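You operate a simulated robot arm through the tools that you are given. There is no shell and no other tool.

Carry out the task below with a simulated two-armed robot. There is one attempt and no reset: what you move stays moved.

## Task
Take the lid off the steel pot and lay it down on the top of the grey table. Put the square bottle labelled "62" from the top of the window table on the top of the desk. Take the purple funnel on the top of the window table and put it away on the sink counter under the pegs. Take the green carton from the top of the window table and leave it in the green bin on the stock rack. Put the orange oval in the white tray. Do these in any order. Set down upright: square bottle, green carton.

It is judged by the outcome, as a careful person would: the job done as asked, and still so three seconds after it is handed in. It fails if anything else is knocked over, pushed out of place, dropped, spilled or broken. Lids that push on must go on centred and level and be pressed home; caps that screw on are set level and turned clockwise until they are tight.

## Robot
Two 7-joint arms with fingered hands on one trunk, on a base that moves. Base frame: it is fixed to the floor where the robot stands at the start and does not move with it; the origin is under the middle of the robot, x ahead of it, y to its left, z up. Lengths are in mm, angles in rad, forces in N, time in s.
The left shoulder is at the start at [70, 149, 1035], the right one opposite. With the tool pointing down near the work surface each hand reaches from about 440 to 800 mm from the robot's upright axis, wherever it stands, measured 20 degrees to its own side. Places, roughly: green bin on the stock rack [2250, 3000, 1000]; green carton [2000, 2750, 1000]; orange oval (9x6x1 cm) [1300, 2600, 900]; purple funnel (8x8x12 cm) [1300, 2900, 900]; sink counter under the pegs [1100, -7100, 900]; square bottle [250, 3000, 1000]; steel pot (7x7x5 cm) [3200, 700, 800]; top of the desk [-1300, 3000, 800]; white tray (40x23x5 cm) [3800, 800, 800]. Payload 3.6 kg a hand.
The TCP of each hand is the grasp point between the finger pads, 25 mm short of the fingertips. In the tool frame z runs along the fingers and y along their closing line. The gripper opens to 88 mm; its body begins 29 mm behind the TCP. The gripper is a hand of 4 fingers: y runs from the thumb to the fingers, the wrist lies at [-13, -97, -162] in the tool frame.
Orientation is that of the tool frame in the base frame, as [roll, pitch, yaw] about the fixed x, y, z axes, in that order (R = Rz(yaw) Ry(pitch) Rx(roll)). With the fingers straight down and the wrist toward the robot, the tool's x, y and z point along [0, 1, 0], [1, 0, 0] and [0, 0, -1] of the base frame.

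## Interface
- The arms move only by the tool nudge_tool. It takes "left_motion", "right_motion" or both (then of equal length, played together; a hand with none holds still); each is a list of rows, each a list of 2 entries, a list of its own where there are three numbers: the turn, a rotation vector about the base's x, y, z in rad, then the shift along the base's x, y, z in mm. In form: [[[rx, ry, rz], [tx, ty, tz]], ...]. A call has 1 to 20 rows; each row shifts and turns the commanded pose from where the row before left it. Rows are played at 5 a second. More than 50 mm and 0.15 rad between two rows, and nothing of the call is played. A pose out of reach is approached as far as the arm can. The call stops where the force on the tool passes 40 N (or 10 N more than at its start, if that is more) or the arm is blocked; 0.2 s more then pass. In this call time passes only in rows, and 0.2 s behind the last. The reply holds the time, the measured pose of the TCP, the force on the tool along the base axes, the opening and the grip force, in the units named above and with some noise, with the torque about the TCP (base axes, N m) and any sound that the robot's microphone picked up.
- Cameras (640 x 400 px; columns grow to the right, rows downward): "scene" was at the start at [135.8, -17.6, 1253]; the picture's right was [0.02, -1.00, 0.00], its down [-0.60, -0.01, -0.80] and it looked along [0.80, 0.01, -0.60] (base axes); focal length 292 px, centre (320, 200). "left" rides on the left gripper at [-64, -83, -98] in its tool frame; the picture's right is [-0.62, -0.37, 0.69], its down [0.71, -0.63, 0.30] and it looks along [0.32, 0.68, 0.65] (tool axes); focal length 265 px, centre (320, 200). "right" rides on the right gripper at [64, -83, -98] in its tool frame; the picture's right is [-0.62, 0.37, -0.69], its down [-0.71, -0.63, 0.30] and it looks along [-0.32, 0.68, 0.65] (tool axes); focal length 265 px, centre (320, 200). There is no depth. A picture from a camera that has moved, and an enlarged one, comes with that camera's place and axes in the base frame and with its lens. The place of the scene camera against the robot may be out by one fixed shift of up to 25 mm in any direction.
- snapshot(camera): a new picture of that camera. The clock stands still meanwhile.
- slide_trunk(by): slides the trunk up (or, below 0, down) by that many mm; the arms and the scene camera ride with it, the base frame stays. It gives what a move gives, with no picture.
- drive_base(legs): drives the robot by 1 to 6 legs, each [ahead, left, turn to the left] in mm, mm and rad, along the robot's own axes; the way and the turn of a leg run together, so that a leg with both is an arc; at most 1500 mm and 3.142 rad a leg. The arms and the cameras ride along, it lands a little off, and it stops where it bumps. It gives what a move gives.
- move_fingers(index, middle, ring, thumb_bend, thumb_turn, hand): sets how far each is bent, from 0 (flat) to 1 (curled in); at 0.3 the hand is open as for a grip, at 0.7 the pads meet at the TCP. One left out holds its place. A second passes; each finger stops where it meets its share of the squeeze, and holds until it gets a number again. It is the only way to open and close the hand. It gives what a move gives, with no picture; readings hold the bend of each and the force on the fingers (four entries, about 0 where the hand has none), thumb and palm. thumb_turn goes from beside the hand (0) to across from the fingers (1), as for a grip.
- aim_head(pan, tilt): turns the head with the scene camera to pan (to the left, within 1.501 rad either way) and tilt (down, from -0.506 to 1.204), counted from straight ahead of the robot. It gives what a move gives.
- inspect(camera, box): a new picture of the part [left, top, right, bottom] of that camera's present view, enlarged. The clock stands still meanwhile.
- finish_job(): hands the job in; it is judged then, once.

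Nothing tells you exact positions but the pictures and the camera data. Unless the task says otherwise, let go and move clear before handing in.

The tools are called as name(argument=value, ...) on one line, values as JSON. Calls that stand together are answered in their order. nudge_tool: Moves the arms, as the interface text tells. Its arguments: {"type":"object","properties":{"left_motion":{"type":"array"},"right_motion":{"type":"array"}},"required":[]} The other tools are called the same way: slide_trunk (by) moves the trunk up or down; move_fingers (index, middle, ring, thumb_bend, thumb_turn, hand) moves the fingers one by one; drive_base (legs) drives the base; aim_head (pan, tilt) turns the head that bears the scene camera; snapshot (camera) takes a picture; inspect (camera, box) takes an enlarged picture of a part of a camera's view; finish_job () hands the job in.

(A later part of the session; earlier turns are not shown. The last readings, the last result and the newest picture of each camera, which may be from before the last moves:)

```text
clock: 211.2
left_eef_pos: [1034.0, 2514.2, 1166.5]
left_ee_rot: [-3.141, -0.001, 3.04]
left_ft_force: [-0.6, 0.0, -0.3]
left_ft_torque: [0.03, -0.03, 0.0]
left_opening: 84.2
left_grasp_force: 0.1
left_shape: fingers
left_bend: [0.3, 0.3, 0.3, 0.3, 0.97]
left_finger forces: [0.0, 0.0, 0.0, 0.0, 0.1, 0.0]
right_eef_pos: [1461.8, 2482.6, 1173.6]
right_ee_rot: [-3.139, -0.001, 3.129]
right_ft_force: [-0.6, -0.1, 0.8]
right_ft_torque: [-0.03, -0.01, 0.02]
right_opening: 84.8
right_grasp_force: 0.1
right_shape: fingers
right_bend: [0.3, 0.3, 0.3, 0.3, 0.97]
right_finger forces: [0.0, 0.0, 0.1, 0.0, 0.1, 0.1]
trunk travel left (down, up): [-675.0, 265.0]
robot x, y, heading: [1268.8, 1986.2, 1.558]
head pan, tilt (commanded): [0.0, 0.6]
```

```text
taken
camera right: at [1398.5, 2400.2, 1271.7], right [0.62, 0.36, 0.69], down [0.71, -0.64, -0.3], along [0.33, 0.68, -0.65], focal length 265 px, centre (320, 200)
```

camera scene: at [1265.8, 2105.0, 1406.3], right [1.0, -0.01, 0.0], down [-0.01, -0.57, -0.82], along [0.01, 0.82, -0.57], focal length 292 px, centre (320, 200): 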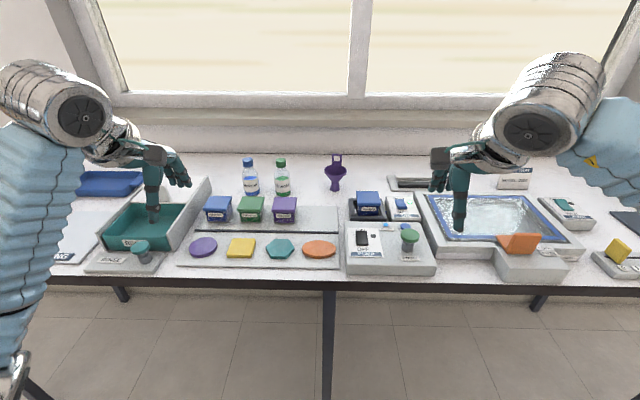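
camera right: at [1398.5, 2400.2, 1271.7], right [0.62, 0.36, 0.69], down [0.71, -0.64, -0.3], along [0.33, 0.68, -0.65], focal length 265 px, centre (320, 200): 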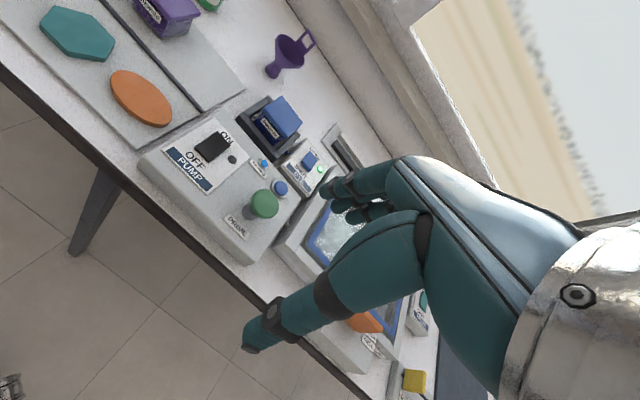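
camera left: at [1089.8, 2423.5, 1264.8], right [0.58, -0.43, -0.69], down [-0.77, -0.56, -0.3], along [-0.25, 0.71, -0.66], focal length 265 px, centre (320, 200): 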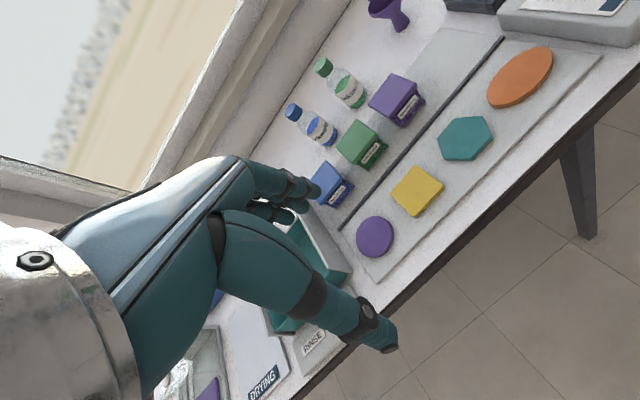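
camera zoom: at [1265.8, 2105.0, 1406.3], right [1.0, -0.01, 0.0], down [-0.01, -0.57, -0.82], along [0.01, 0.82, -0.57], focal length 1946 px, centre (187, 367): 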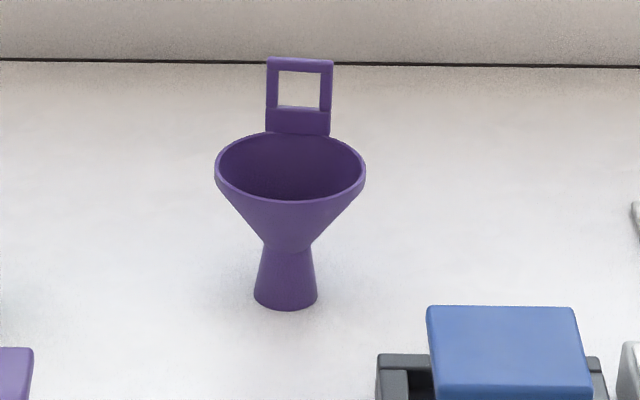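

The funnel stands on its stem with a square hanging tab at its back rim (about (1325, 2969), top z≈1010). The orange oval lies on a thin board near (1270, 2641). I'll take the oval first with the left hand.

drive_base(legs=[[170, -35, 0.013]])

nudge_tool(left_motion=[[[0, 0, 0.05], [30, 0, 0]], [[0, 0, 0.04], [35, 0, 0]], [[0, 0, 0], [40, 0, 0]], [[0, 0, 0], [0, 0, -30]]])

snapshot(camera="left")

snapshot(camera="scene")

```text
clock: 214.0
left_eef_pos: [1067.8, 2673.5, 1169.6]
left_ee_rot: [-3.141, -0.003, 3.05]
left_ft_force: [-0.6, -0.3, 0.6]
left_ft_torque: [0.0, 0.02, -0.03]
left_opening: 84.4
left_grasp_force: 0.2
left_shape: fingers
left_bend: [0.3, 0.3, 0.3, 0.3, 0.97]
left_finger forces: [0.1, 0.0, 0.0, 0.0, 0.0, 0.0]
right_eef_pos: [1497.6, 2647.4, 1175.1]
right_ee_rot: [3.14, -0.003, 3.138]
right_ft_force: [0.9, -0.4, 0.0]
right_ft_torque: [0.0, 0.01, -0.02]
right_opening: 84.7
right_grasp_force: 0.1
right_shape: fingers
right_bend: [0.3, 0.3, 0.3, 0.3, 0.97]
right_finger forces: [0.0, 0.0, 0.0, 0.0, 0.1, 0.1]
trunk travel left (down, up): [-675.0, 265.0]
robot x, y, heading: [1302.9, 2151.4, 1.564]
head pan, tilt (commanded): [0.0, 0.6]
```

```text
clock: 215.0
left_eef_pos: [1170.2, 2677.2, 1135.7]
left_ee_rot: [-3.14, 0.0, 3.14]
left_ft_force: [0.0, 0.9, -0.6]
left_ft_torque: [0.0, -0.05, -0.02]
left_opening: 84.5
left_grasp_force: 0.1
left_shape: fingers
left_bend: [0.3, 0.3, 0.3, 0.3, 0.97]
left_finger forces: [0.0, 0.0, 0.1, 0.0, 0.0, 0.0]
right_eef_pos: [1494.1, 2651.5, 1173.5]
right_ee_rot: [-3.14, 0.0, 3.137]
right_ft_force: [0.6, -0.3, 0.1]
right_ft_torque: [0.02, 0.0, -0.03]
right_opening: 84.5
right_grasp_force: 0.1
right_shape: fingers
right_bend: [0.3, 0.3, 0.3, 0.3, 0.97]
right_finger forces: [0.0, 0.1, 0.1, 0.1, 0.0, 0.0]
trunk travel left (down, up): [-675.0, 265.0]
robot x, y, heading: [1302.5, 2152.8, 1.568]
head pan, tilt (commanded): [0.0, 0.6]
```

```text
taken
camera left: at [1236.1, 2592.9, 1233.4], right [0.62, -0.37, -0.69], down [-0.72, -0.63, -0.3], along [-0.32, 0.68, -0.66], focal length 265 px, centre (320, 200)
```

left: 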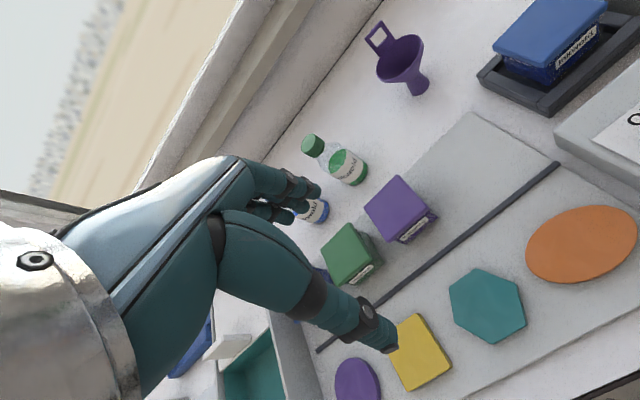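

```text
taken
camera scene: at [1301.1, 2273.2, 1406.3], right [1.0, 0.0, 0.0], down [0.0, -0.57, -0.82], along [0.0, 0.82, -0.57], focal length 292 px, centre (320, 200)
```

scene: 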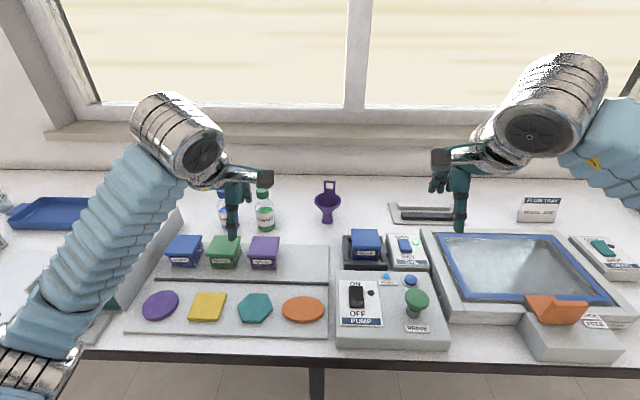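

I'll bring the left hand over the oval at about z 1030 and look again.

nudge_tool(left_motion=[[[0, 0, 0], [40, -12, -15]], [[0, 0, 0], [40, -12, -25]], [[0, 0, 0], [27, -12, -35]], [[0, 0, 0], [0, 0, -30]]])

snapshot(camera="left")

snapshot(camera="scene")

```text
clock: 216.0
left_eef_pos: [1277.1, 2638.4, 1033.2]
left_ee_rot: [-3.14, -0.002, 3.141]
left_ft_force: [-0.5, -0.9, -0.9]
left_ft_torque: [-0.03, -0.04, 0.01]
left_opening: 84.5
left_grasp_force: 0.1
left_shape: fingers
left_bend: [0.3, 0.3, 0.3, 0.3, 0.97]
left_finger forces: [0.0, 0.0, 0.1, 0.0, 0.0, 0.0]
right_eef_pos: [1495.1, 2649.7, 1173.8]
right_ee_rot: [-3.14, 0.001, 3.138]
right_ft_force: [-0.3, 0.0, 0.4]
right_ft_torque: [-0.02, -0.01, -0.03]
right_opening: 84.3
right_grasp_force: 0.0
right_shape: fingers
right_bend: [0.3, 0.3, 0.3, 0.3, 0.97]
right_finger forces: [0.1, 0.0, 0.1, 0.0, 0.1, 0.1]
trunk travel left (down, up): [-675.0, 265.0]
robot x, y, heading: [1301.4, 2156.3, 1.569]
head pan, tilt (commanded): [0.0, 0.6]
```

```text
taken
camera left: at [1342.4, 2554.6, 1131.2], right [0.62, -0.37, -0.69], down [-0.72, -0.63, -0.3], along [-0.32, 0.68, -0.65], focal length 265 px, centre (320, 200)
```

left: 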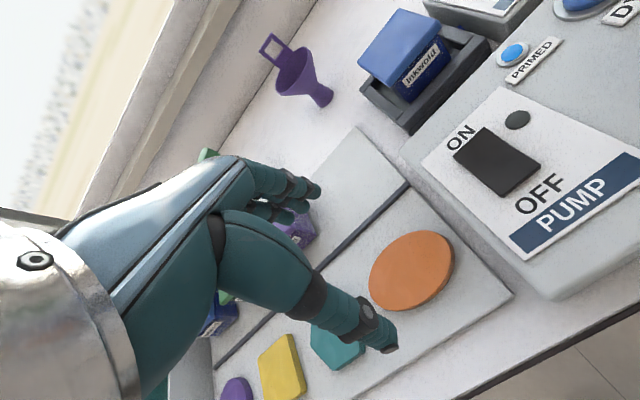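

```text
taken
camera scene: at [1302.4, 2272.5, 1406.4], right [1.0, 0.0, 0.0], down [0.0, -0.57, -0.82], along [0.0, 0.82, -0.57], focal length 292 px, centre (320, 200)
```

scene: 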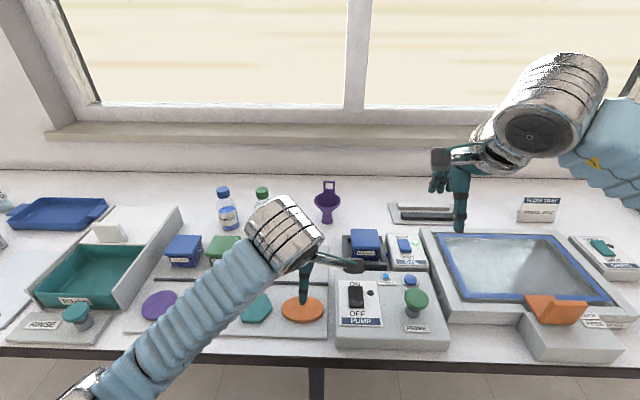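

inspect(camera="left", box=[340, 150, 500, 310])

inspect(camera="left", box=[240, 20, 340, 120])

```text
2.50 times, centred on (420, 230) of left
camera zoom: at [1342.4, 2554.6, 1131.2], right [0.62, -0.37, -0.69], down [-0.72, -0.63, -0.3], along [-0.32, 0.68, -0.65], focal length 664 px, centre (70, 125)
```

zoom: 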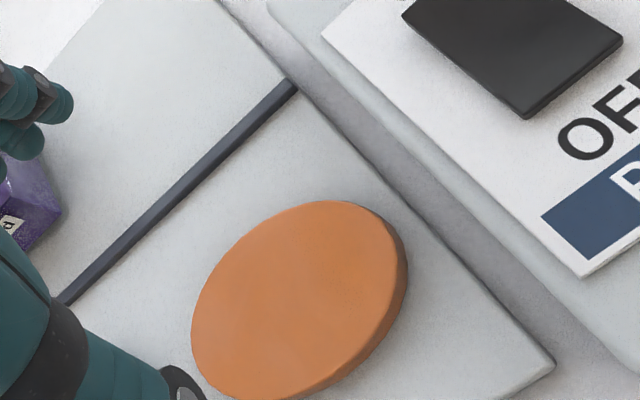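

```text
4.00 times, centred on (290, 70) of left
camera zoom: at [1342.4, 2554.6, 1131.2], right [0.62, -0.37, -0.69], down [-0.72, -0.63, -0.3], along [-0.32, 0.68, -0.65], focal length 1062 px, centre (440, 720)
```

zoom: 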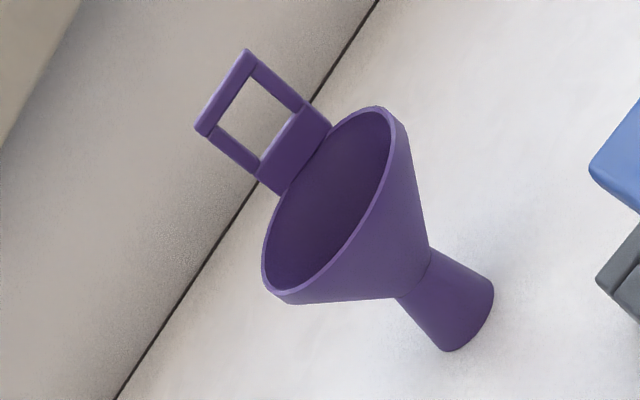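

The oval centre is about (1276, 2644) with its long axis along x, so thumb-front and fingers-back spans its 6 cm width. I'll narrow the hand slightly and lower toward it.

move_fingers(hand="left", index=0.34, middle=0.34, ring=0.34, thumb_bend=0.34)

nudge_tool(left_motion=[[[0, 0, 0], [-1, 5, -30]], [[0, 0, 0], [0, 0, -30]], [[0, 0, 0], [0, 0, -20]]])

snapshot(camera="left")

inspect(camera="scene", box=[240, 220, 400, 360])

```text
clock: 217.0
left_eef_pos: [1276.8, 2638.3, 1034.3]
left_ee_rot: [-3.139, -0.002, 3.138]
left_ft_force: [0.4, 0.4, -0.6]
left_ft_torque: [0.0, 0.01, -0.03]
left_opening: 77.1
left_grasp_force: 0.0
left_shape: fingers
left_bend: [0.34, 0.34, 0.34, 0.34, 0.97]
left_finger forces: [0.0, 0.1, 0.0, 0.0, 0.0, 0.1]
right_eef_pos: [1495.6, 2648.7, 1174.1]
right_ee_rot: [-3.141, -0.001, 3.139]
right_ft_force: [-0.6, -0.2, 0.5]
right_ft_torque: [-0.02, -0.01, 0.03]
right_opening: 84.6
right_grasp_force: 0.2
right_shape: fingers
right_bend: [0.3, 0.3, 0.3, 0.3, 0.97]
right_finger forces: [0.0, 0.1, 0.0, 0.1, 0.0, 0.1]
trunk travel left (down, up): [-675.0, 265.0]
robot x, y, heading: [1304.2, 2150.9, 1.564]
head pan, tilt (commanded): [0.0, 0.6]
```

```text
clock: 217.8
left_eef_pos: [1275.3, 2645.3, 951.2]
left_ee_rot: [-3.139, -0.002, 3.139]
left_ft_force: [0.7, -0.4, -0.6]
left_ft_torque: [0.0, 0.03, -0.02]
left_opening: 77.0
left_grasp_force: 0.1
left_shape: fingers
left_bend: [0.34, 0.34, 0.34, 0.34, 0.97]
left_finger forces: [0.0, 0.1, 0.1, 0.1, 0.0, 0.0]
right_eef_pos: [1494.6, 2649.8, 1173.1]
right_ee_rot: [3.14, -0.003, 3.138]
right_ft_force: [-0.3, -0.4, 0.8]
right_ft_torque: [0.03, 0.0, 0.0]
right_opening: 84.3
right_grasp_force: 0.1
right_shape: fingers
right_bend: [0.3, 0.3, 0.3, 0.3, 0.97]
right_finger forces: [0.0, 0.0, 0.0, 0.0, 0.0, 0.0]
trunk travel left (down, up): [-675.0, 265.0]
robot x, y, heading: [1306.1, 2151.8, 1.568]
head pan, tilt (commanded): [0.0, 0.6]
```

```text
taken
camera left: at [1341.0, 2560.7, 1049.2], right [0.62, -0.37, -0.69], down [-0.72, -0.63, -0.3], along [-0.32, 0.68, -0.65], focal length 265 px, centre (320, 200)
```

left: 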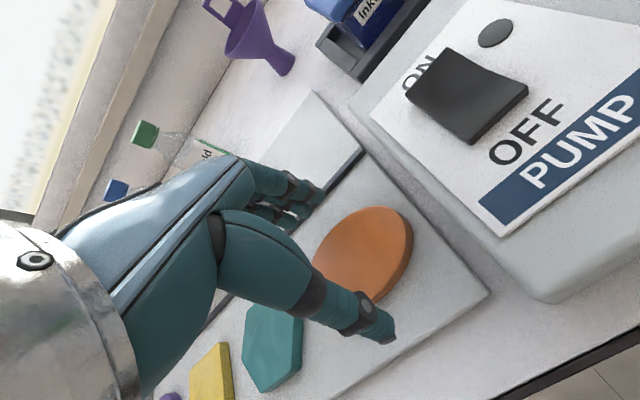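

```text
2.86 times, centred on (320, 290) of scene
camera zoom: at [1302.6, 2272.0, 1406.4], right [1.0, 0.0, 0.0], down [0.0, -0.56, -0.83], along [0.0, 0.83, -0.56], focal length 834 px, centre (320, -57)
```

zoom: 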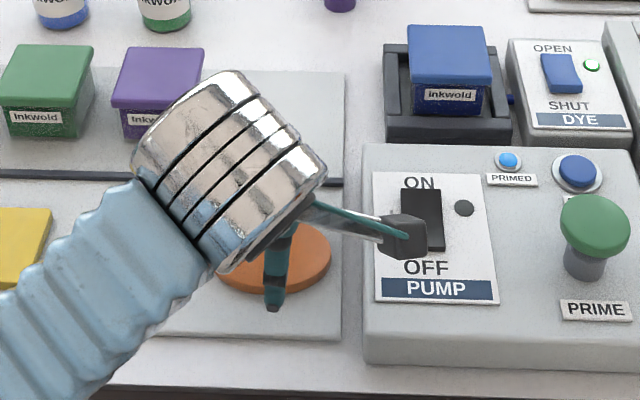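

Thumb and fingers straddle the oval and the fingers are in front of the rail. I'll lower carefully until the fingertips are just above the board.

nudge_tool(left_motion=[[[0, 0, 0], [0, -1, -8]], [[0, 0, 0], [0, 0, -6]], [[0, 0, 0], [0, 0, -3]]])

snapshot(camera="left")

inspect(camera="left", box=[280, 160, 440, 360])

```text
clock: 218.6
left_eef_pos: [1277.2, 2642.9, 935.2]
left_ee_rot: [-3.14, -0.002, 3.14]
left_ft_force: [0.7, 0.0, 0.2]
left_ft_torque: [-0.04, 0.02, 0.02]
left_opening: 76.7
left_grasp_force: 0.0
left_shape: fingers
left_bend: [0.34, 0.34, 0.34, 0.34, 0.97]
left_finger forces: [0.0, 0.1, 0.1, 0.0, 0.0, 0.1]
right_eef_pos: [1495.3, 2648.7, 1172.5]
right_ee_rot: [-3.139, -0.002, 3.138]
right_ft_force: [0.2, 0.2, -0.6]
right_ft_torque: [0.01, 0.0, -0.02]
right_opening: 84.5
right_grasp_force: 0.0
right_shape: fingers
right_bend: [0.3, 0.3, 0.3, 0.3, 0.97]
right_finger forces: [0.1, 0.0, 0.0, 0.0, 0.0, 0.1]
trunk travel left (down, up): [-675.0, 265.0]
robot x, y, heading: [1303.1, 2153.3, 1.57]
head pan, tilt (commanded): [0.0, 0.6]
```

```text
taken
camera left: at [1341.8, 2559.8, 1032.9], right [0.62, -0.37, -0.69], down [-0.72, -0.63, -0.3], along [-0.32, 0.68, -0.65], focal length 265 px, centre (320, 200)
```

left: 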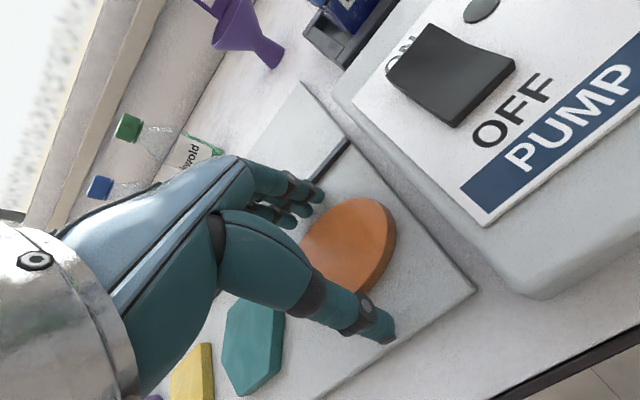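

```text
2.00 times, centred on (360, 260) of left
camera zoom: at [1341.8, 2559.8, 1032.9], right [0.62, -0.37, -0.69], down [-0.72, -0.63, -0.3], along [-0.32, 0.68, -0.65], focal length 531 px, centre (240, 80)
```

zoom: 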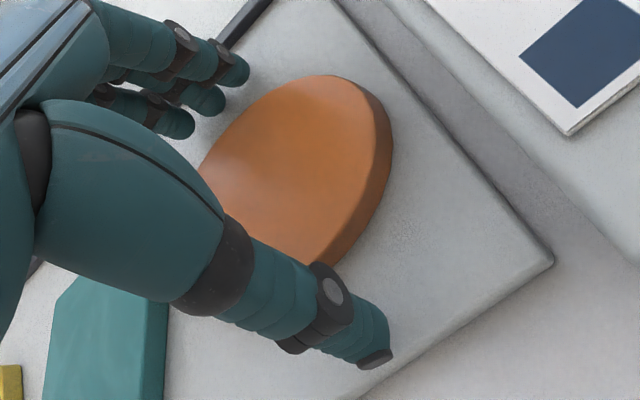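

nudge_tool(left_motion=[[[0, 0, 0], [0, 0, -2]], [[0, 0, 0], [0, 0, -1.5]]])

nudge_tool(left_motion=[[[0, 0, 0], [0, 0, -1]], [[0, 0, 0], [0, 0, -1]]])

inspect(camera="left", box=[280, 160, 440, 360])

```text
clock: 219.2
left_eef_pos: [1276.9, 2642.0, 932.5]
left_ee_rot: [3.14, 0.0, 3.14]
left_ft_force: [0.6, 0.0, 7.8]
left_ft_torque: [0.36, 0.04, -0.01]
left_opening: 77.1
left_grasp_force: 3.6
left_shape: fingers
left_bend: [0.34, 0.32, 0.34, 0.34, 0.97]
left_finger forces: [0.0, 7.4, 0.0, 0.0, 0.0, 0.1]
right_eef_pos: [1496.5, 2648.5, 1174.2]
right_ee_rot: [-3.142, -0.001, 3.137]
right_ft_force: [0.5, -0.5, 0.2]
right_ft_torque: [0.02, 0.03, -0.03]
right_opening: 84.3
right_grasp_force: 0.1
right_shape: fingers
right_bend: [0.3, 0.3, 0.3, 0.3, 0.97]
right_finger forces: [0.0, 0.0, 0.0, 0.0, 0.0, 0.0]
trunk travel left (down, up): [-675.0, 265.0]
robot x, y, heading: [1300.3, 2150.9, 1.564]
head pan, tilt (commanded): [0.0, 0.6]
```

```text
clock: 219.8
left_eef_pos: [1275.9, 2641.8, 933.9]
left_ee_rot: [3.135, 0.0, 3.141]
left_ft_force: [-0.7, -2.1, 14.3]
left_ft_torque: [0.7, 0.09, 0.02]
left_opening: 77.0
left_grasp_force: 8.2
left_shape: fingers
left_bend: [0.34, 0.31, 0.34, 0.34, 0.97]
left_finger forces: [0.1, 15.3, 0.0, 0.0, 0.1, 0.0]
right_eef_pos: [1494.2, 2647.7, 1174.2]
right_ee_rot: [3.14, -0.003, 3.139]
right_ft_force: [0.5, -0.3, 0.3]
right_ft_torque: [0.0, 0.02, 0.0]
right_opening: 84.5
right_grasp_force: 0.0
right_shape: fingers
right_bend: [0.3, 0.3, 0.3, 0.3, 0.97]
right_finger forces: [0.0, 0.0, 0.1, 0.0, 0.0, 0.0]
trunk travel left (down, up): [-675.0, 265.0]
robot x, y, heading: [1304.4, 2153.5, 1.565]
head pan, tilt (commanded): [0.0, 0.6]
```

```text
2.00 times, centred on (360, 260) of left
camera zoom: at [1341.6, 2557.8, 1029.4], right [0.62, -0.37, -0.69], down [-0.72, -0.63, -0.31], along [-0.32, 0.69, -0.65], focal length 531 px, centre (240, 80)
```

zoom: 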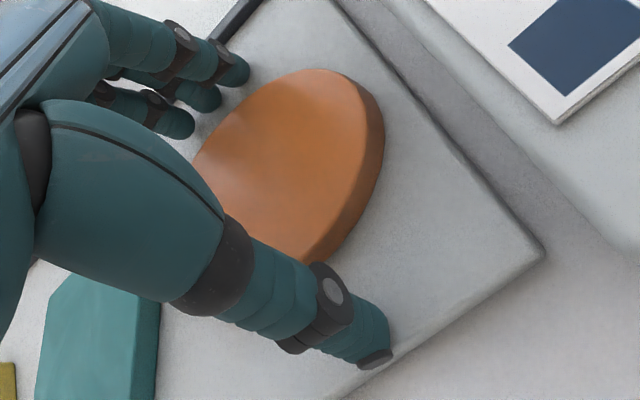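

The middle fingertip just touched the board (board surface ≈ 903). I'll lift about 4 mm to unload it and then close on the oval.

nudge_tool(left_motion=[[[0, 0, 0], [0, 0, 2]], [[0, 0, 0], [0, 0, 2]], [[0, 0, 0], [0, 0, 0.5]]])

move_fingers(hand="left", index=0.42, middle=0.42, ring=0.42, thumb_bend=0.42)

inspect(camera="left", box=[280, 160, 440, 360])

```text
clock: 220.6
left_eef_pos: [1276.0, 2643.1, 933.2]
left_ee_rot: [-3.137, -0.004, 3.141]
left_ft_force: [0.5, -0.6, 5.0]
left_ft_torque: [0.25, 0.01, -0.02]
left_opening: 77.1
left_grasp_force: 2.9
left_shape: fingers
left_bend: [0.34, 0.32, 0.34, 0.34, 0.97]
left_finger forces: [0.0, 5.4, 0.1, 0.1, 0.1, 0.0]
right_eef_pos: [1496.8, 2648.4, 1173.6]
right_ee_rot: [3.141, -0.003, 3.138]
right_ft_force: [0.4, -0.4, 0.9]
right_ft_torque: [0.0, -0.02, 0.03]
right_opening: 84.3
right_grasp_force: 0.1
right_shape: fingers
right_bend: [0.3, 0.3, 0.3, 0.3, 0.97]
right_finger forces: [0.1, 0.0, 0.0, 0.0, 0.0, 0.0]
trunk travel left (down, up): [-675.0, 265.0]
robot x, y, heading: [1305.0, 2154.8, 1.568]
head pan, tilt (commanded): [0.0, 0.6]
```

```text
clock: 221.6
left_eef_pos: [1278.2, 2643.1, 934.6]
left_ee_rot: [-3.141, -0.001, 3.14]
left_ft_force: [1.1, 1.9, 7.3]
left_ft_torque: [0.45, 0.08, 0.03]
left_opening: 59.7
left_grasp_force: 3.7
left_shape: fingers
left_bend: [0.42, 0.36, 0.42, 0.42, 0.97]
left_finger forces: [0.0, 7.8, 0.0, 0.0, 0.0, 0.1]
right_eef_pos: [1495.5, 2648.2, 1174.2]
right_ee_rot: [-3.141, -0.002, 3.138]
right_ft_force: [-0.8, 0.8, 0.1]
right_ft_torque: [-0.04, 0.0, 0.0]
right_opening: 84.3
right_grasp_force: 0.0
right_shape: fingers
right_bend: [0.3, 0.3, 0.3, 0.3, 0.97]
right_finger forces: [0.0, 0.0, 0.0, 0.1, 0.0, 0.1]
trunk travel left (down, up): [-675.0, 265.0]
robot x, y, heading: [1302.2, 2157.5, 1.571]
head pan, tilt (commanded): [0.0, 0.6]
```

```text
2.00 times, centred on (360, 260) of left
camera zoom: at [1341.8, 2559.3, 1032.2], right [0.62, -0.37, -0.69], down [-0.72, -0.63, -0.3], along [-0.32, 0.68, -0.65], focal length 531 px, centre (240, 80)
```

zoom: 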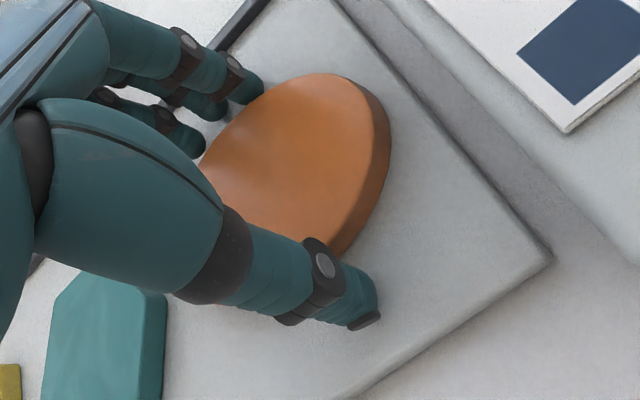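

The middle fingertip is still rubbing the board. I'll raise 3 mm more and close a little further, watching finger forces.

nudge_tool(left_motion=[[[0, 0, 0], [0, 0, 1.5]], [[0, 0, 0], [0, 0, 1.5]]])

move_fingers(hand="left", index=0.46, middle=0.43, ring=0.46, thumb_bend=0.46)

inspect(camera="left", box=[280, 160, 440, 360])

```text
clock: 222.2
left_eef_pos: [1276.8, 2642.5, 936.1]
left_ee_rot: [-3.134, -0.003, 3.139]
left_ft_force: [0.0, -1.3, 0.5]
left_ft_torque: [0.03, 0.0, -0.01]
left_opening: 59.9
left_grasp_force: 0.4
left_shape: fingers
left_bend: [0.42, 0.41, 0.42, 0.42, 0.97]
left_finger forces: [0.0, 0.9, 0.0, 0.0, 0.1, 0.0]
right_eef_pos: [1496.0, 2649.5, 1173.4]
right_ee_rot: [3.141, -0.002, 3.139]
right_ft_force: [-0.5, -0.2, 0.1]
right_ft_torque: [-0.02, 0.03, 0.0]
right_opening: 84.6
right_grasp_force: 0.1
right_shape: fingers
right_bend: [0.3, 0.3, 0.3, 0.3, 0.97]
right_finger forces: [0.0, 0.0, 0.0, 0.1, 0.0, 0.1]
trunk travel left (down, up): [-675.0, 265.0]
robot x, y, heading: [1302.3, 2152.2, 1.569]
head pan, tilt (commanded): [0.0, 0.6]
```

```text
clock: 223.2
left_eef_pos: [1275.4, 2643.5, 937.1]
left_ee_rot: [-3.14, -0.001, 3.14]
left_ft_force: [0.1, 0.1, -0.2]
left_ft_torque: [-0.03, -0.02, 0.02]
left_opening: 51.5
left_grasp_force: 0.0
left_shape: fingers
left_bend: [0.46, 0.43, 0.46, 0.45, 0.97]
left_finger forces: [0.1, 0.0, 0.0, 0.0, 0.1, 0.0]
right_eef_pos: [1495.0, 2649.3, 1172.5]
right_ee_rot: [-3.14, -0.001, 3.138]
right_ft_force: [-0.3, 0.7, -0.1]
right_ft_torque: [-0.01, 0.01, 0.03]
right_opening: 84.6
right_grasp_force: 0.0
right_shape: fingers
right_bend: [0.3, 0.3, 0.3, 0.3, 0.97]
right_finger forces: [0.1, 0.0, 0.0, 0.0, 0.1, 0.0]
trunk travel left (down, up): [-675.0, 265.0]
robot x, y, heading: [1301.2, 2155.4, 1.562]
head pan, tilt (commanded): [0.0, 0.6]
```

```text
2.00 times, centred on (360, 260) of left
camera zoom: at [1342.0, 2559.6, 1034.6], right [0.62, -0.37, -0.69], down [-0.72, -0.63, -0.3], along [-0.32, 0.68, -0.65], focal length 531 px, centre (240, 80)
```

zoom: 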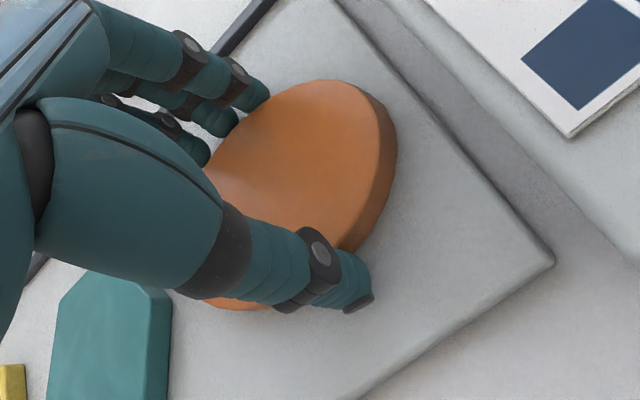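

No contact yet and the fingers are free. I'll keep closing in small increments.

move_fingers(hand="left", index=0.51, middle=0.48, ring=0.51, thumb_bend=0.51)

inspect(camera="left", box=[280, 160, 440, 360])

```text
clock: 224.2
left_eef_pos: [1276.4, 2643.7, 936.4]
left_ee_rot: [-3.14, -0.001, 3.14]
left_ft_force: [-0.2, -1.5, -0.1]
left_ft_torque: [-0.04, 0.0, 0.01]
left_opening: 48.5
left_grasp_force: 3.8
left_shape: fingers
left_bend: [0.48, 0.47, 0.49, 0.46, 0.97]
left_finger forces: [1.8, 0.8, 1.0, 0.1, 3.5, 0.1]
right_eef_pos: [1495.6, 2650.2, 1174.2]
right_ee_rot: [-3.141, -0.004, 3.138]
right_ft_force: [-0.2, -0.2, -0.2]
right_ft_torque: [0.03, -0.04, 0.02]
right_opening: 84.2
right_grasp_force: 0.1
right_shape: fingers
right_bend: [0.3, 0.3, 0.3, 0.3, 0.97]
right_finger forces: [0.0, 0.0, 0.0, 0.1, 0.0, 0.0]
trunk travel left (down, up): [-675.0, 265.0]
robot x, y, heading: [1305.8, 2151.9, 1.571]
head pan, tilt (commanded): [0.0, 0.6]
```

```text
2.00 times, centred on (360, 260) of left
camera zoom: at [1341.9, 2559.6, 1034.6], right [0.62, -0.37, -0.69], down [-0.72, -0.63, -0.3], along [-0.32, 0.68, -0.65], focal length 531 px, centre (240, 80)
```

zoom: 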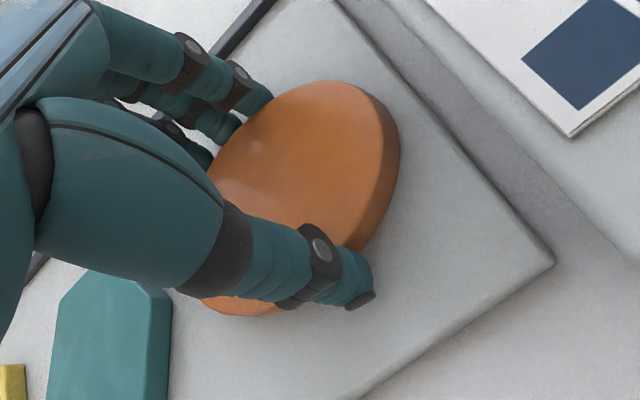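

All three fingers and the thumb touch the oval now. I'll squeeze more firmly, then lift slowly.

move_fingers(hand="left", index=0.56, middle=0.54, ring=0.56, thumb_bend=0.57)

nudge_tool(left_motion=[[[0, 0, 0], [0, 0, 3]], [[0, 0, 0], [0, 0, 6]], [[0, 0, 0], [0, 0, 10]], [[0, 0, 0], [0, 0, 15]]])

snapshot(camera="left")

inspect(camera="scene", box=[240, 220, 400, 360])

```text
clock: 225.2
left_eef_pos: [1276.6, 2643.7, 936.5]
left_ee_rot: [-3.14, -0.001, 3.14]
left_ft_force: [0.1, 0.0, 0.1]
left_ft_torque: [0.04, 0.03, 0.01]
left_opening: 47.8
left_grasp_force: 8.0
left_shape: fingers
left_bend: [0.5, 0.51, 0.53, 0.46, 0.96]
left_finger forces: [3.3, 2.7, 2.0, 0.1, 7.9, 0.0]
right_eef_pos: [1495.5, 2649.0, 1172.9]
right_ee_rot: [3.142, -0.002, 3.139]
right_ft_force: [0.0, 0.9, 0.3]
right_ft_torque: [0.0, 0.02, 0.03]
right_opening: 84.3
right_grasp_force: 0.1
right_shape: fingers
right_bend: [0.3, 0.3, 0.3, 0.3, 0.97]
right_finger forces: [0.0, 0.0, 0.1, 0.1, 0.1, 0.0]
trunk travel left (down, up): [-675.0, 265.0]
robot x, y, heading: [1301.7, 2146.9, 1.568]
head pan, tilt (commanded): [0.0, 0.6]
```

```text
clock: 226.2
left_eef_pos: [1278.7, 2645.7, 970.5]
left_ee_rot: [-3.139, -0.002, 3.139]
left_ft_force: [-0.6, -0.2, -0.5]
left_ft_torque: [0.01, 0.03, 0.0]
left_opening: 47.4
left_grasp_force: 7.5
left_shape: fingers
left_bend: [0.5, 0.51, 0.53, 0.46, 0.96]
left_finger forces: [3.3, 2.6, 1.9, 0.0, 7.9, 0.0]
right_eef_pos: [1495.7, 2649.1, 1173.6]
right_ee_rot: [-3.141, -0.002, 3.139]
right_ft_force: [-0.1, 1.0, -0.2]
right_ft_torque: [-0.02, -0.01, 0.02]
right_opening: 84.6
right_grasp_force: 0.1
right_shape: fingers
right_bend: [0.3, 0.3, 0.3, 0.3, 0.97]
right_finger forces: [0.0, 0.0, 0.1, 0.0, 0.0, 0.0]
trunk travel left (down, up): [-675.0, 265.0]
robot x, y, heading: [1304.5, 2150.2, 1.565]
head pan, tilt (commanded): [0.0, 0.6]
```

```text
taken
camera left: at [1342.3, 2560.5, 1068.6], right [0.62, -0.37, -0.69], down [-0.72, -0.63, -0.3], along [-0.32, 0.68, -0.65], focal length 265 px, centre (320, 200)
```

left: 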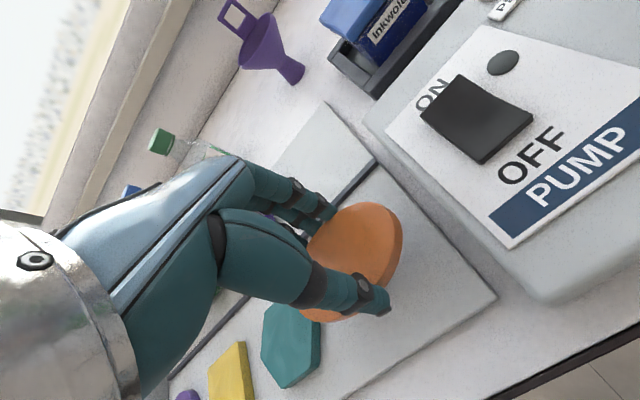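

```text
2.86 times, centred on (320, 290) of scene
camera zoom: at [1303.0, 2272.1, 1406.4], right [1.0, 0.0, 0.0], down [0.0, -0.56, -0.83], along [0.0, 0.83, -0.56], focal length 834 px, centre (320, -57)
```

zoom: 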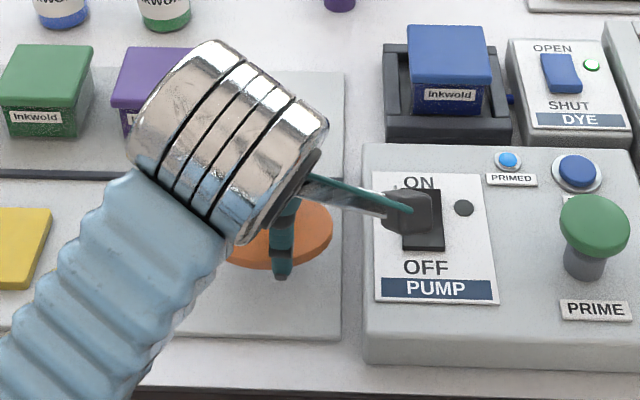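

The oval is held level and lifted clear. I'll raise it to carry height and swing it out to the left so the right arm can take the funnel.

nudge_tool(left_motion=[[[0, 0, 0], [0, 0, 30]], [[0, 0, 0], [0, 0, 40]], [[0, 0, 0], [0, 0, 40]], [[0, 0, 0], [-20, 0, 40]], [[0, 0, 0], [-30, 3, 30]], [[0, 0, 0], [-40, 5, 20]], [[0, 0, 0], [-40, 5, 0]], [[0, 0, 0], [-40, 5, 0]], [[0, 0, 0], [-30, 0, 0]]])

drive_base(legs=[[0, 150, 0.004], [50, 0, 0]])

aim_head(pan=-0.2, tilt=0.65)

snapshot(camera="scene")

snapshot(camera="left")

snapshot(camera="right")

```text
clock: 227.1
left_eef_pos: [1179.0, 2666.9, 1055.6]
left_ee_rot: [3.139, -0.236, -3.003]
left_ft_force: [-0.7, 0.8, -1.6]
left_ft_torque: [0.01, 0.0, 0.0]
left_opening: 47.2
left_grasp_force: 7.4
left_shape: fingers
left_bend: [0.5, 0.51, 0.53, 0.46, 0.96]
left_finger forces: [3.1, 2.4, 2.0, 0.0, 7.5, 0.0]
left hand out of reach, approached as far as the arm can: row 4
right_eef_pos: [1492.1, 2650.4, 1174.6]
right_ee_rot: [-3.14, 0.002, 3.139]
right_ft_force: [-0.9, 0.6, 1.4]
right_ft_torque: [-0.04, -0.01, -0.02]
right_opening: 84.3
right_grasp_force: 0.0
right_shape: fingers
right_bend: [0.3, 0.3, 0.3, 0.3, 0.97]
right_finger forces: [0.0, 0.1, 0.0, 0.0, 0.0, 0.1]
trunk travel left (down, up): [-675.0, 265.0]
robot x, y, heading: [1304.7, 2154.9, 1.573]
head pan, tilt (commanded): [0.0, 0.6]
stopped in row 4 (left hand): the arm was blocked; the commanded pose is now the measured one
```

```text
clock: 230.6
left_eef_pos: [1021.3, 2715.3, 1061.6]
left_ee_rot: [3.123, -0.25, -2.983]
left_ft_force: [-0.1, -0.5, -0.3]
left_ft_torque: [0.0, -0.03, 0.0]
left_opening: 47.6
left_grasp_force: 7.2
left_shape: fingers
left_bend: [0.5, 0.51, 0.53, 0.46, 0.96]
left_finger forces: [3.2, 2.4, 1.9, 0.0, 7.6, 0.1]
right_eef_pos: [1341.7, 2698.7, 1173.5]
right_ee_rot: [-3.141, -0.001, -3.142]
right_ft_force: [0.5, 0.0, -1.1]
right_ft_torque: [-0.01, 0.01, -0.02]
right_opening: 84.7
right_grasp_force: 0.1
right_shape: fingers
right_bend: [0.3, 0.3, 0.3, 0.3, 0.97]
right_finger forces: [0.0, 0.1, 0.1, 0.1, 0.0, 0.0]
trunk travel left (down, up): [-675.0, 265.0]
robot x, y, heading: [1152.8, 2204.8, 1.571]
head pan, tilt (commanded): [0.0, 0.6]
```

```text
clock: 231.3
left_eef_pos: [1022.6, 2715.8, 1061.4]
left_ee_rot: [3.122, -0.253, -2.983]
left_ft_force: [0.4, 0.6, -0.1]
left_ft_torque: [-0.01, -0.03, 0.02]
left_opening: 47.5
left_grasp_force: 7.5
left_shape: fingers
left_bend: [0.5, 0.51, 0.53, 0.46, 0.96]
left_finger forces: [3.1, 2.3, 2.0, 0.1, 7.6, 0.1]
right_eef_pos: [1342.6, 2699.1, 1174.0]
right_ee_rot: [-3.14, -0.002, -3.141]
right_ft_force: [0.6, 0.4, -0.5]
right_ft_torque: [-0.03, -0.02, -0.01]
right_opening: 84.6
right_grasp_force: 0.0
right_shape: fingers
right_bend: [0.3, 0.3, 0.3, 0.3, 0.97]
right_finger forces: [0.1, 0.1, 0.0, 0.0, 0.0, 0.0]
trunk travel left (down, up): [-675.0, 265.0]
robot x, y, heading: [1150.9, 2204.1, 1.569]
head pan, tilt (commanded): [-0.201, 0.649]
```

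```text
taken
camera scene: at [1169.0, 2320.6, 1402.2], right [0.98, -0.2, 0.0], down [-0.12, -0.59, -0.8], along [0.16, 0.78, -0.6], focal length 292 px, centre (320, 200)
```

scene: 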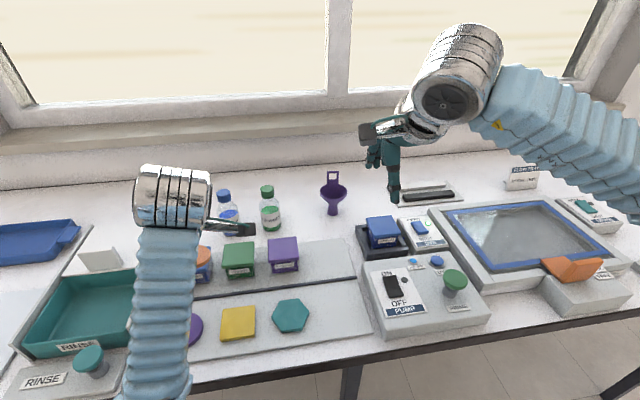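

```text
taken
camera left: at [1121.8, 2644.4, 1138.6], right [0.48, -0.28, -0.83], down [-0.66, -0.74, -0.13], along [-0.58, 0.61, -0.54], focal length 265 px, centre (320, 200)
```

left: 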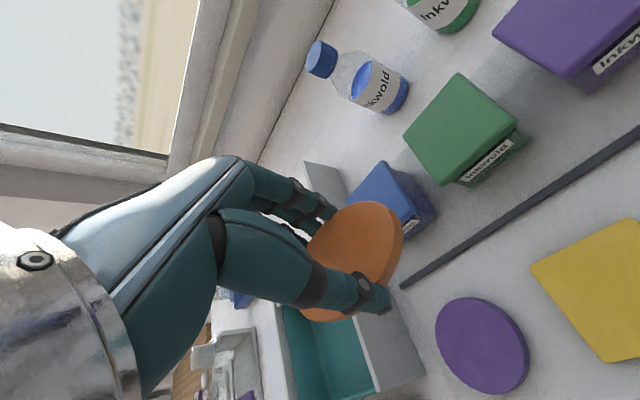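

```text
taken
camera right: at [1279.8, 2614.6, 1272.2], right [0.62, 0.37, 0.69], down [0.71, -0.63, -0.31], along [0.32, 0.68, -0.65], focal length 265 px, centre (320, 200)
```

right: 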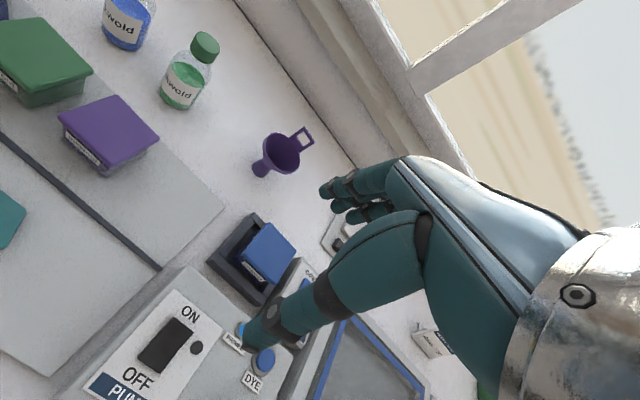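

The left arm ran into its limit while I was moving it inward, so it is now tilted a bit, but it still holds the oval and nothing has been disturbed. I'll raise the trunk for safety, then straighten the left hand while moving it outward.

slide_trunk(by=120)

snapshot(camera="scene")

nudge_tool(left_motion=[[[0, 0, -0.04], [-20, 0, 0]], [[0, 0, -0.04], [-20, 0, 0]], [[0, 0, -0.04], [-20, 0, 0]], [[0, 0, -0.04], [-20, 0, 0]]])

```text
clock: 232.8
left_eef_pos: [1021.0, 2717.1, 1181.6]
left_ee_rot: [3.125, -0.251, -2.981]
left_ft_force: [-0.7, 0.0, -0.8]
left_ft_torque: [0.04, -0.04, -0.02]
left_opening: 47.4
left_grasp_force: 7.8
left_shape: fingers
left_bend: [0.5, 0.51, 0.53, 0.46, 0.96]
left_finger forces: [3.0, 2.4, 1.9, 0.0, 7.6, 0.1]
right_eef_pos: [1341.4, 2700.8, 1292.8]
right_ee_rot: [-3.141, -0.002, 3.141]
right_ft_force: [0.8, -0.2, 1.0]
right_ft_torque: [-0.01, -0.03, 0.0]
right_opening: 84.7
right_grasp_force: 0.1
right_shape: fingers
right_bend: [0.3, 0.3, 0.3, 0.3, 0.97]
right_finger forces: [0.1, 0.0, 0.0, 0.0, 0.0, 0.0]
trunk travel left (down, up): [-795.0, 145.0]
robot x, y, heading: [1150.2, 2204.8, 1.577]
head pan, tilt (commanded): [-0.201, 0.649]
```

```text
taken
camera scene: at [1168.5, 2322.2, 1522.0], right [0.98, -0.2, 0.0], down [-0.12, -0.59, -0.8], along [0.16, 0.78, -0.6], focal length 292 px, centre (320, 200)
```

scene: 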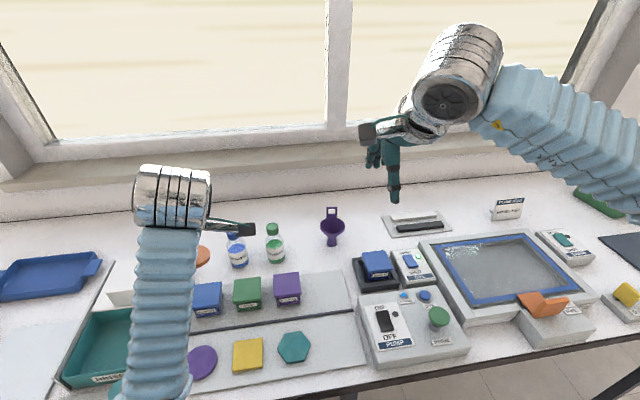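

```text
clock: 233.8
left_eef_pos: [941.2, 2715.3, 1180.3]
left_ee_rot: [3.123, -0.248, 3.139]
left_ft_force: [-0.4, 0.1, 0.9]
left_ft_torque: [0.02, 0.01, -0.01]
left_opening: 47.5
left_grasp_force: 7.6
left_shape: fingers
left_bend: [0.5, 0.51, 0.53, 0.46, 0.96]
left_finger forces: [3.1, 2.5, 1.9, 0.1, 7.5, 0.1]
right_eef_pos: [1340.4, 2698.6, 1294.3]
right_ee_rot: [3.141, 0.001, 3.14]
right_ft_force: [0.3, -0.4, 1.0]
right_ft_torque: [-0.01, 0.0, -0.01]
right_opening: 84.3
right_grasp_force: 0.1
right_shape: fingers
right_bend: [0.3, 0.3, 0.3, 0.3, 0.97]
right_finger forces: [0.0, 0.1, 0.0, 0.0, 0.1, 0.0]
trunk travel left (down, up): [-795.0, 145.0]
robot x, y, heading: [1151.5, 2205.9, 1.574]
head pan, tilt (commanded): [-0.201, 0.649]
```

Everything on the table is undisturbed. Now I'll undo the remaining tilt of the left hand.

nudge_tool(left_motion=[[[0, -0.06, 0], [-5, 0, 0]], [[0, -0.06, 0], [-5, 0, 0]], [[0, -0.06, 0], [-5, 0, 0]], [[0, -0.068, 0], [-5, 0, 0]]])

snapshot(camera="left")

snapshot(camera="scene")

```text
clock: 234.8
left_eef_pos: [923.4, 2716.5, 1181.9]
left_ee_rot: [3.122, 0.001, 3.14]
left_ft_force: [0.7, 0.8, -1.2]
left_ft_torque: [0.0, 0.06, -0.02]
left_opening: 47.4
left_grasp_force: 7.0
left_shape: fingers
left_bend: [0.5, 0.51, 0.53, 0.46, 0.96]
left_finger forces: [3.1, 2.4, 1.9, 0.0, 7.5, 0.1]
right_eef_pos: [1342.0, 2699.1, 1293.5]
right_ee_rot: [-3.141, -0.003, 3.14]
right_ft_force: [1.0, -0.7, -0.1]
right_ft_torque: [0.04, 0.01, 0.01]
right_opening: 84.6
right_grasp_force: 0.2
right_shape: fingers
right_bend: [0.3, 0.3, 0.3, 0.3, 0.97]
right_finger forces: [0.0, 0.0, 0.0, 0.0, 0.0, 0.0]
trunk travel left (down, up): [-795.0, 145.0]
robot x, y, heading: [1151.5, 2205.6, 1.575]
head pan, tilt (commanded): [-0.201, 0.649]
```

```text
taken
camera left: at [988.0, 2630.3, 1277.4], right [0.62, -0.36, -0.7], down [-0.72, -0.62, -0.32], along [-0.32, 0.7, -0.64], focal length 265 px, centre (320, 200)
```

left: 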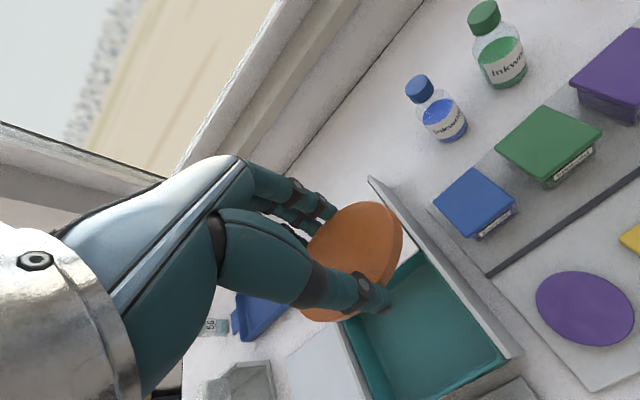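

```text
taken
camera scene: at [1168.7, 2322.0, 1522.0], right [0.98, -0.2, 0.0], down [-0.12, -0.59, -0.8], along [0.16, 0.78, -0.6], focal length 292 px, centre (320, 200)
```

scene: 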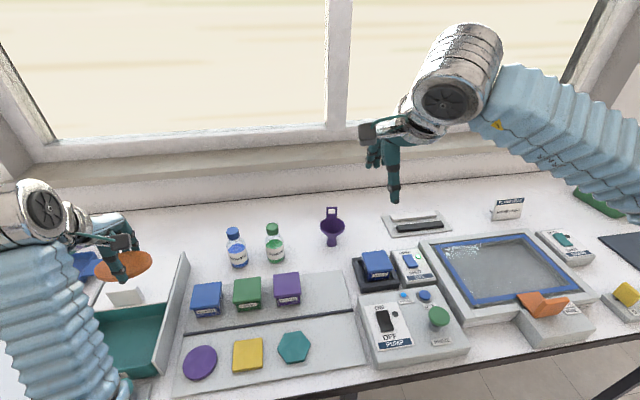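

The left hand is straight again with the oval held. Now the funnel: I'll move slightly closer, lower the trunk a bit, and look at it with the right wrist camera.

drive_base(legs=[[40, 0, 0]])

slide_trunk(by=-80)

nudge_tool(right_motion=[[[0, 0, 0], [0, 30, -30]], [[0, 0, 0], [0, 35, -30]], [[0, 0, 0], [0, 35, -20]]])

snapshot(camera="right")

inspect(camera="right", box=[160, 100, 320, 240])

```text
clock: 236.0
left_eef_pos: [920.5, 2753.7, 1181.5]
left_ee_rot: [3.122, 0.0, 3.14]
left_ft_force: [0.7, 0.1, 0.2]
left_ft_torque: [-0.02, -0.04, -0.02]
left_opening: 47.6
left_grasp_force: 7.7
left_shape: fingers
left_bend: [0.5, 0.51, 0.53, 0.46, 0.96]
left_finger forces: [3.1, 2.4, 1.9, 0.1, 7.4, 0.0]
right_eef_pos: [1341.2, 2736.1, 1294.4]
right_ee_rot: [3.14, 0.001, 3.141]
right_ft_force: [1.0, 0.1, 0.8]
right_ft_torque: [0.0, 0.0, -0.02]
right_opening: 85.0
right_grasp_force: 0.0
right_shape: fingers
right_bend: [0.3, 0.3, 0.3, 0.3, 0.97]
right_finger forces: [0.0, 0.0, 0.0, 0.1, 0.0, 0.0]
trunk travel left (down, up): [-795.0, 145.0]
robot x, y, heading: [1150.4, 2243.4, 1.573]
head pan, tilt (commanded): [-0.201, 0.649]
```

```text
clock: 237.2
left_eef_pos: [921.4, 2754.3, 1101.0]
left_ee_rot: [3.12, 0.0, 3.141]
left_ft_force: [-0.5, -0.8, 0.3]
left_ft_torque: [-0.01, -0.04, 0.01]
left_opening: 47.1
left_grasp_force: 7.7
left_shape: fingers
left_bend: [0.5, 0.51, 0.53, 0.46, 0.96]
left_finger forces: [3.2, 2.3, 1.9, 0.1, 7.5, 0.1]
right_eef_pos: [1341.7, 2736.2, 1214.4]
right_ee_rot: [3.139, 0.0, 3.141]
right_ft_force: [-0.8, -0.5, 0.1]
right_ft_torque: [-0.02, -0.03, 0.03]
right_opening: 84.6
right_grasp_force: 0.1
right_shape: fingers
right_bend: [0.3, 0.3, 0.3, 0.3, 0.97]
right_finger forces: [0.0, 0.1, 0.1, 0.0, 0.0, 0.0]
trunk travel left (down, up): [-715.0, 225.0]
robot x, y, heading: [1150.6, 2252.1, 1.576]
head pan, tilt (commanded): [-0.201, 0.649]
```

```text
clock: 238.0
left_eef_pos: [923.1, 2755.7, 1100.7]
left_ee_rot: [3.123, 0.0, 3.14]
left_ft_force: [0.1, 0.7, -0.7]
left_ft_torque: [0.0, 0.01, -0.04]
left_opening: 47.3
left_grasp_force: 7.2
left_shape: fingers
left_bend: [0.5, 0.51, 0.53, 0.46, 0.96]
left_finger forces: [3.1, 2.4, 1.8, 0.0, 7.6, 0.0]
right_eef_pos: [1342.8, 2836.7, 1133.9]
right_ee_rot: [-3.141, -0.001, 3.142]
right_ft_force: [0.4, 0.3, 0.1]
right_ft_torque: [-0.03, 0.0, 0.02]
right_opening: 84.6
right_grasp_force: 0.1
right_shape: fingers
right_bend: [0.3, 0.3, 0.3, 0.3, 0.97]
right_finger forces: [0.0, 0.0, 0.0, 0.1, 0.0, 0.1]
trunk travel left (down, up): [-715.0, 225.0]
robot x, y, heading: [1152.3, 2245.8, 1.57]
head pan, tilt (commanded): [-0.201, 0.649]
```

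```text
taken
camera right: at [1280.4, 2753.0, 1232.2], right [0.62, 0.37, 0.69], down [0.71, -0.63, -0.3], along [0.32, 0.68, -0.65], focal length 265 px, centre (320, 200)
```

right: 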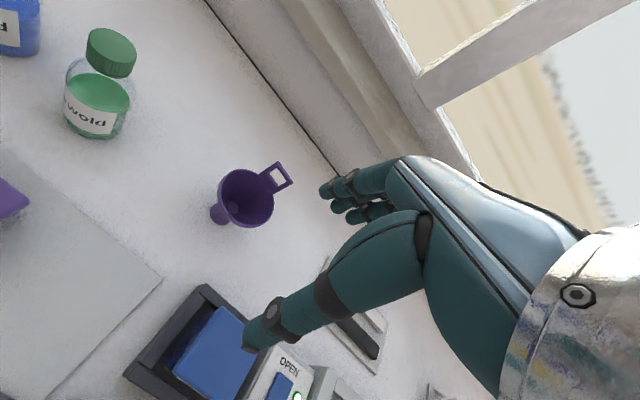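

```text
2.86 times, centred on (240, 170) of right
camera zoom: at [1280.4, 2753.0, 1232.2], right [0.62, 0.37, 0.69], down [0.71, -0.63, -0.3], along [0.32, 0.68, -0.65], focal length 758 px, centre (549, 286)
```

zoom: 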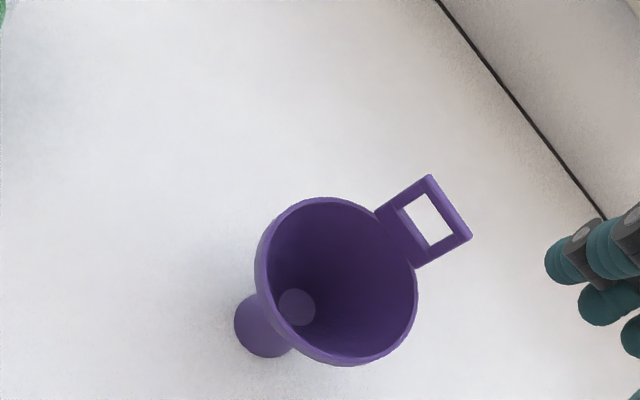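

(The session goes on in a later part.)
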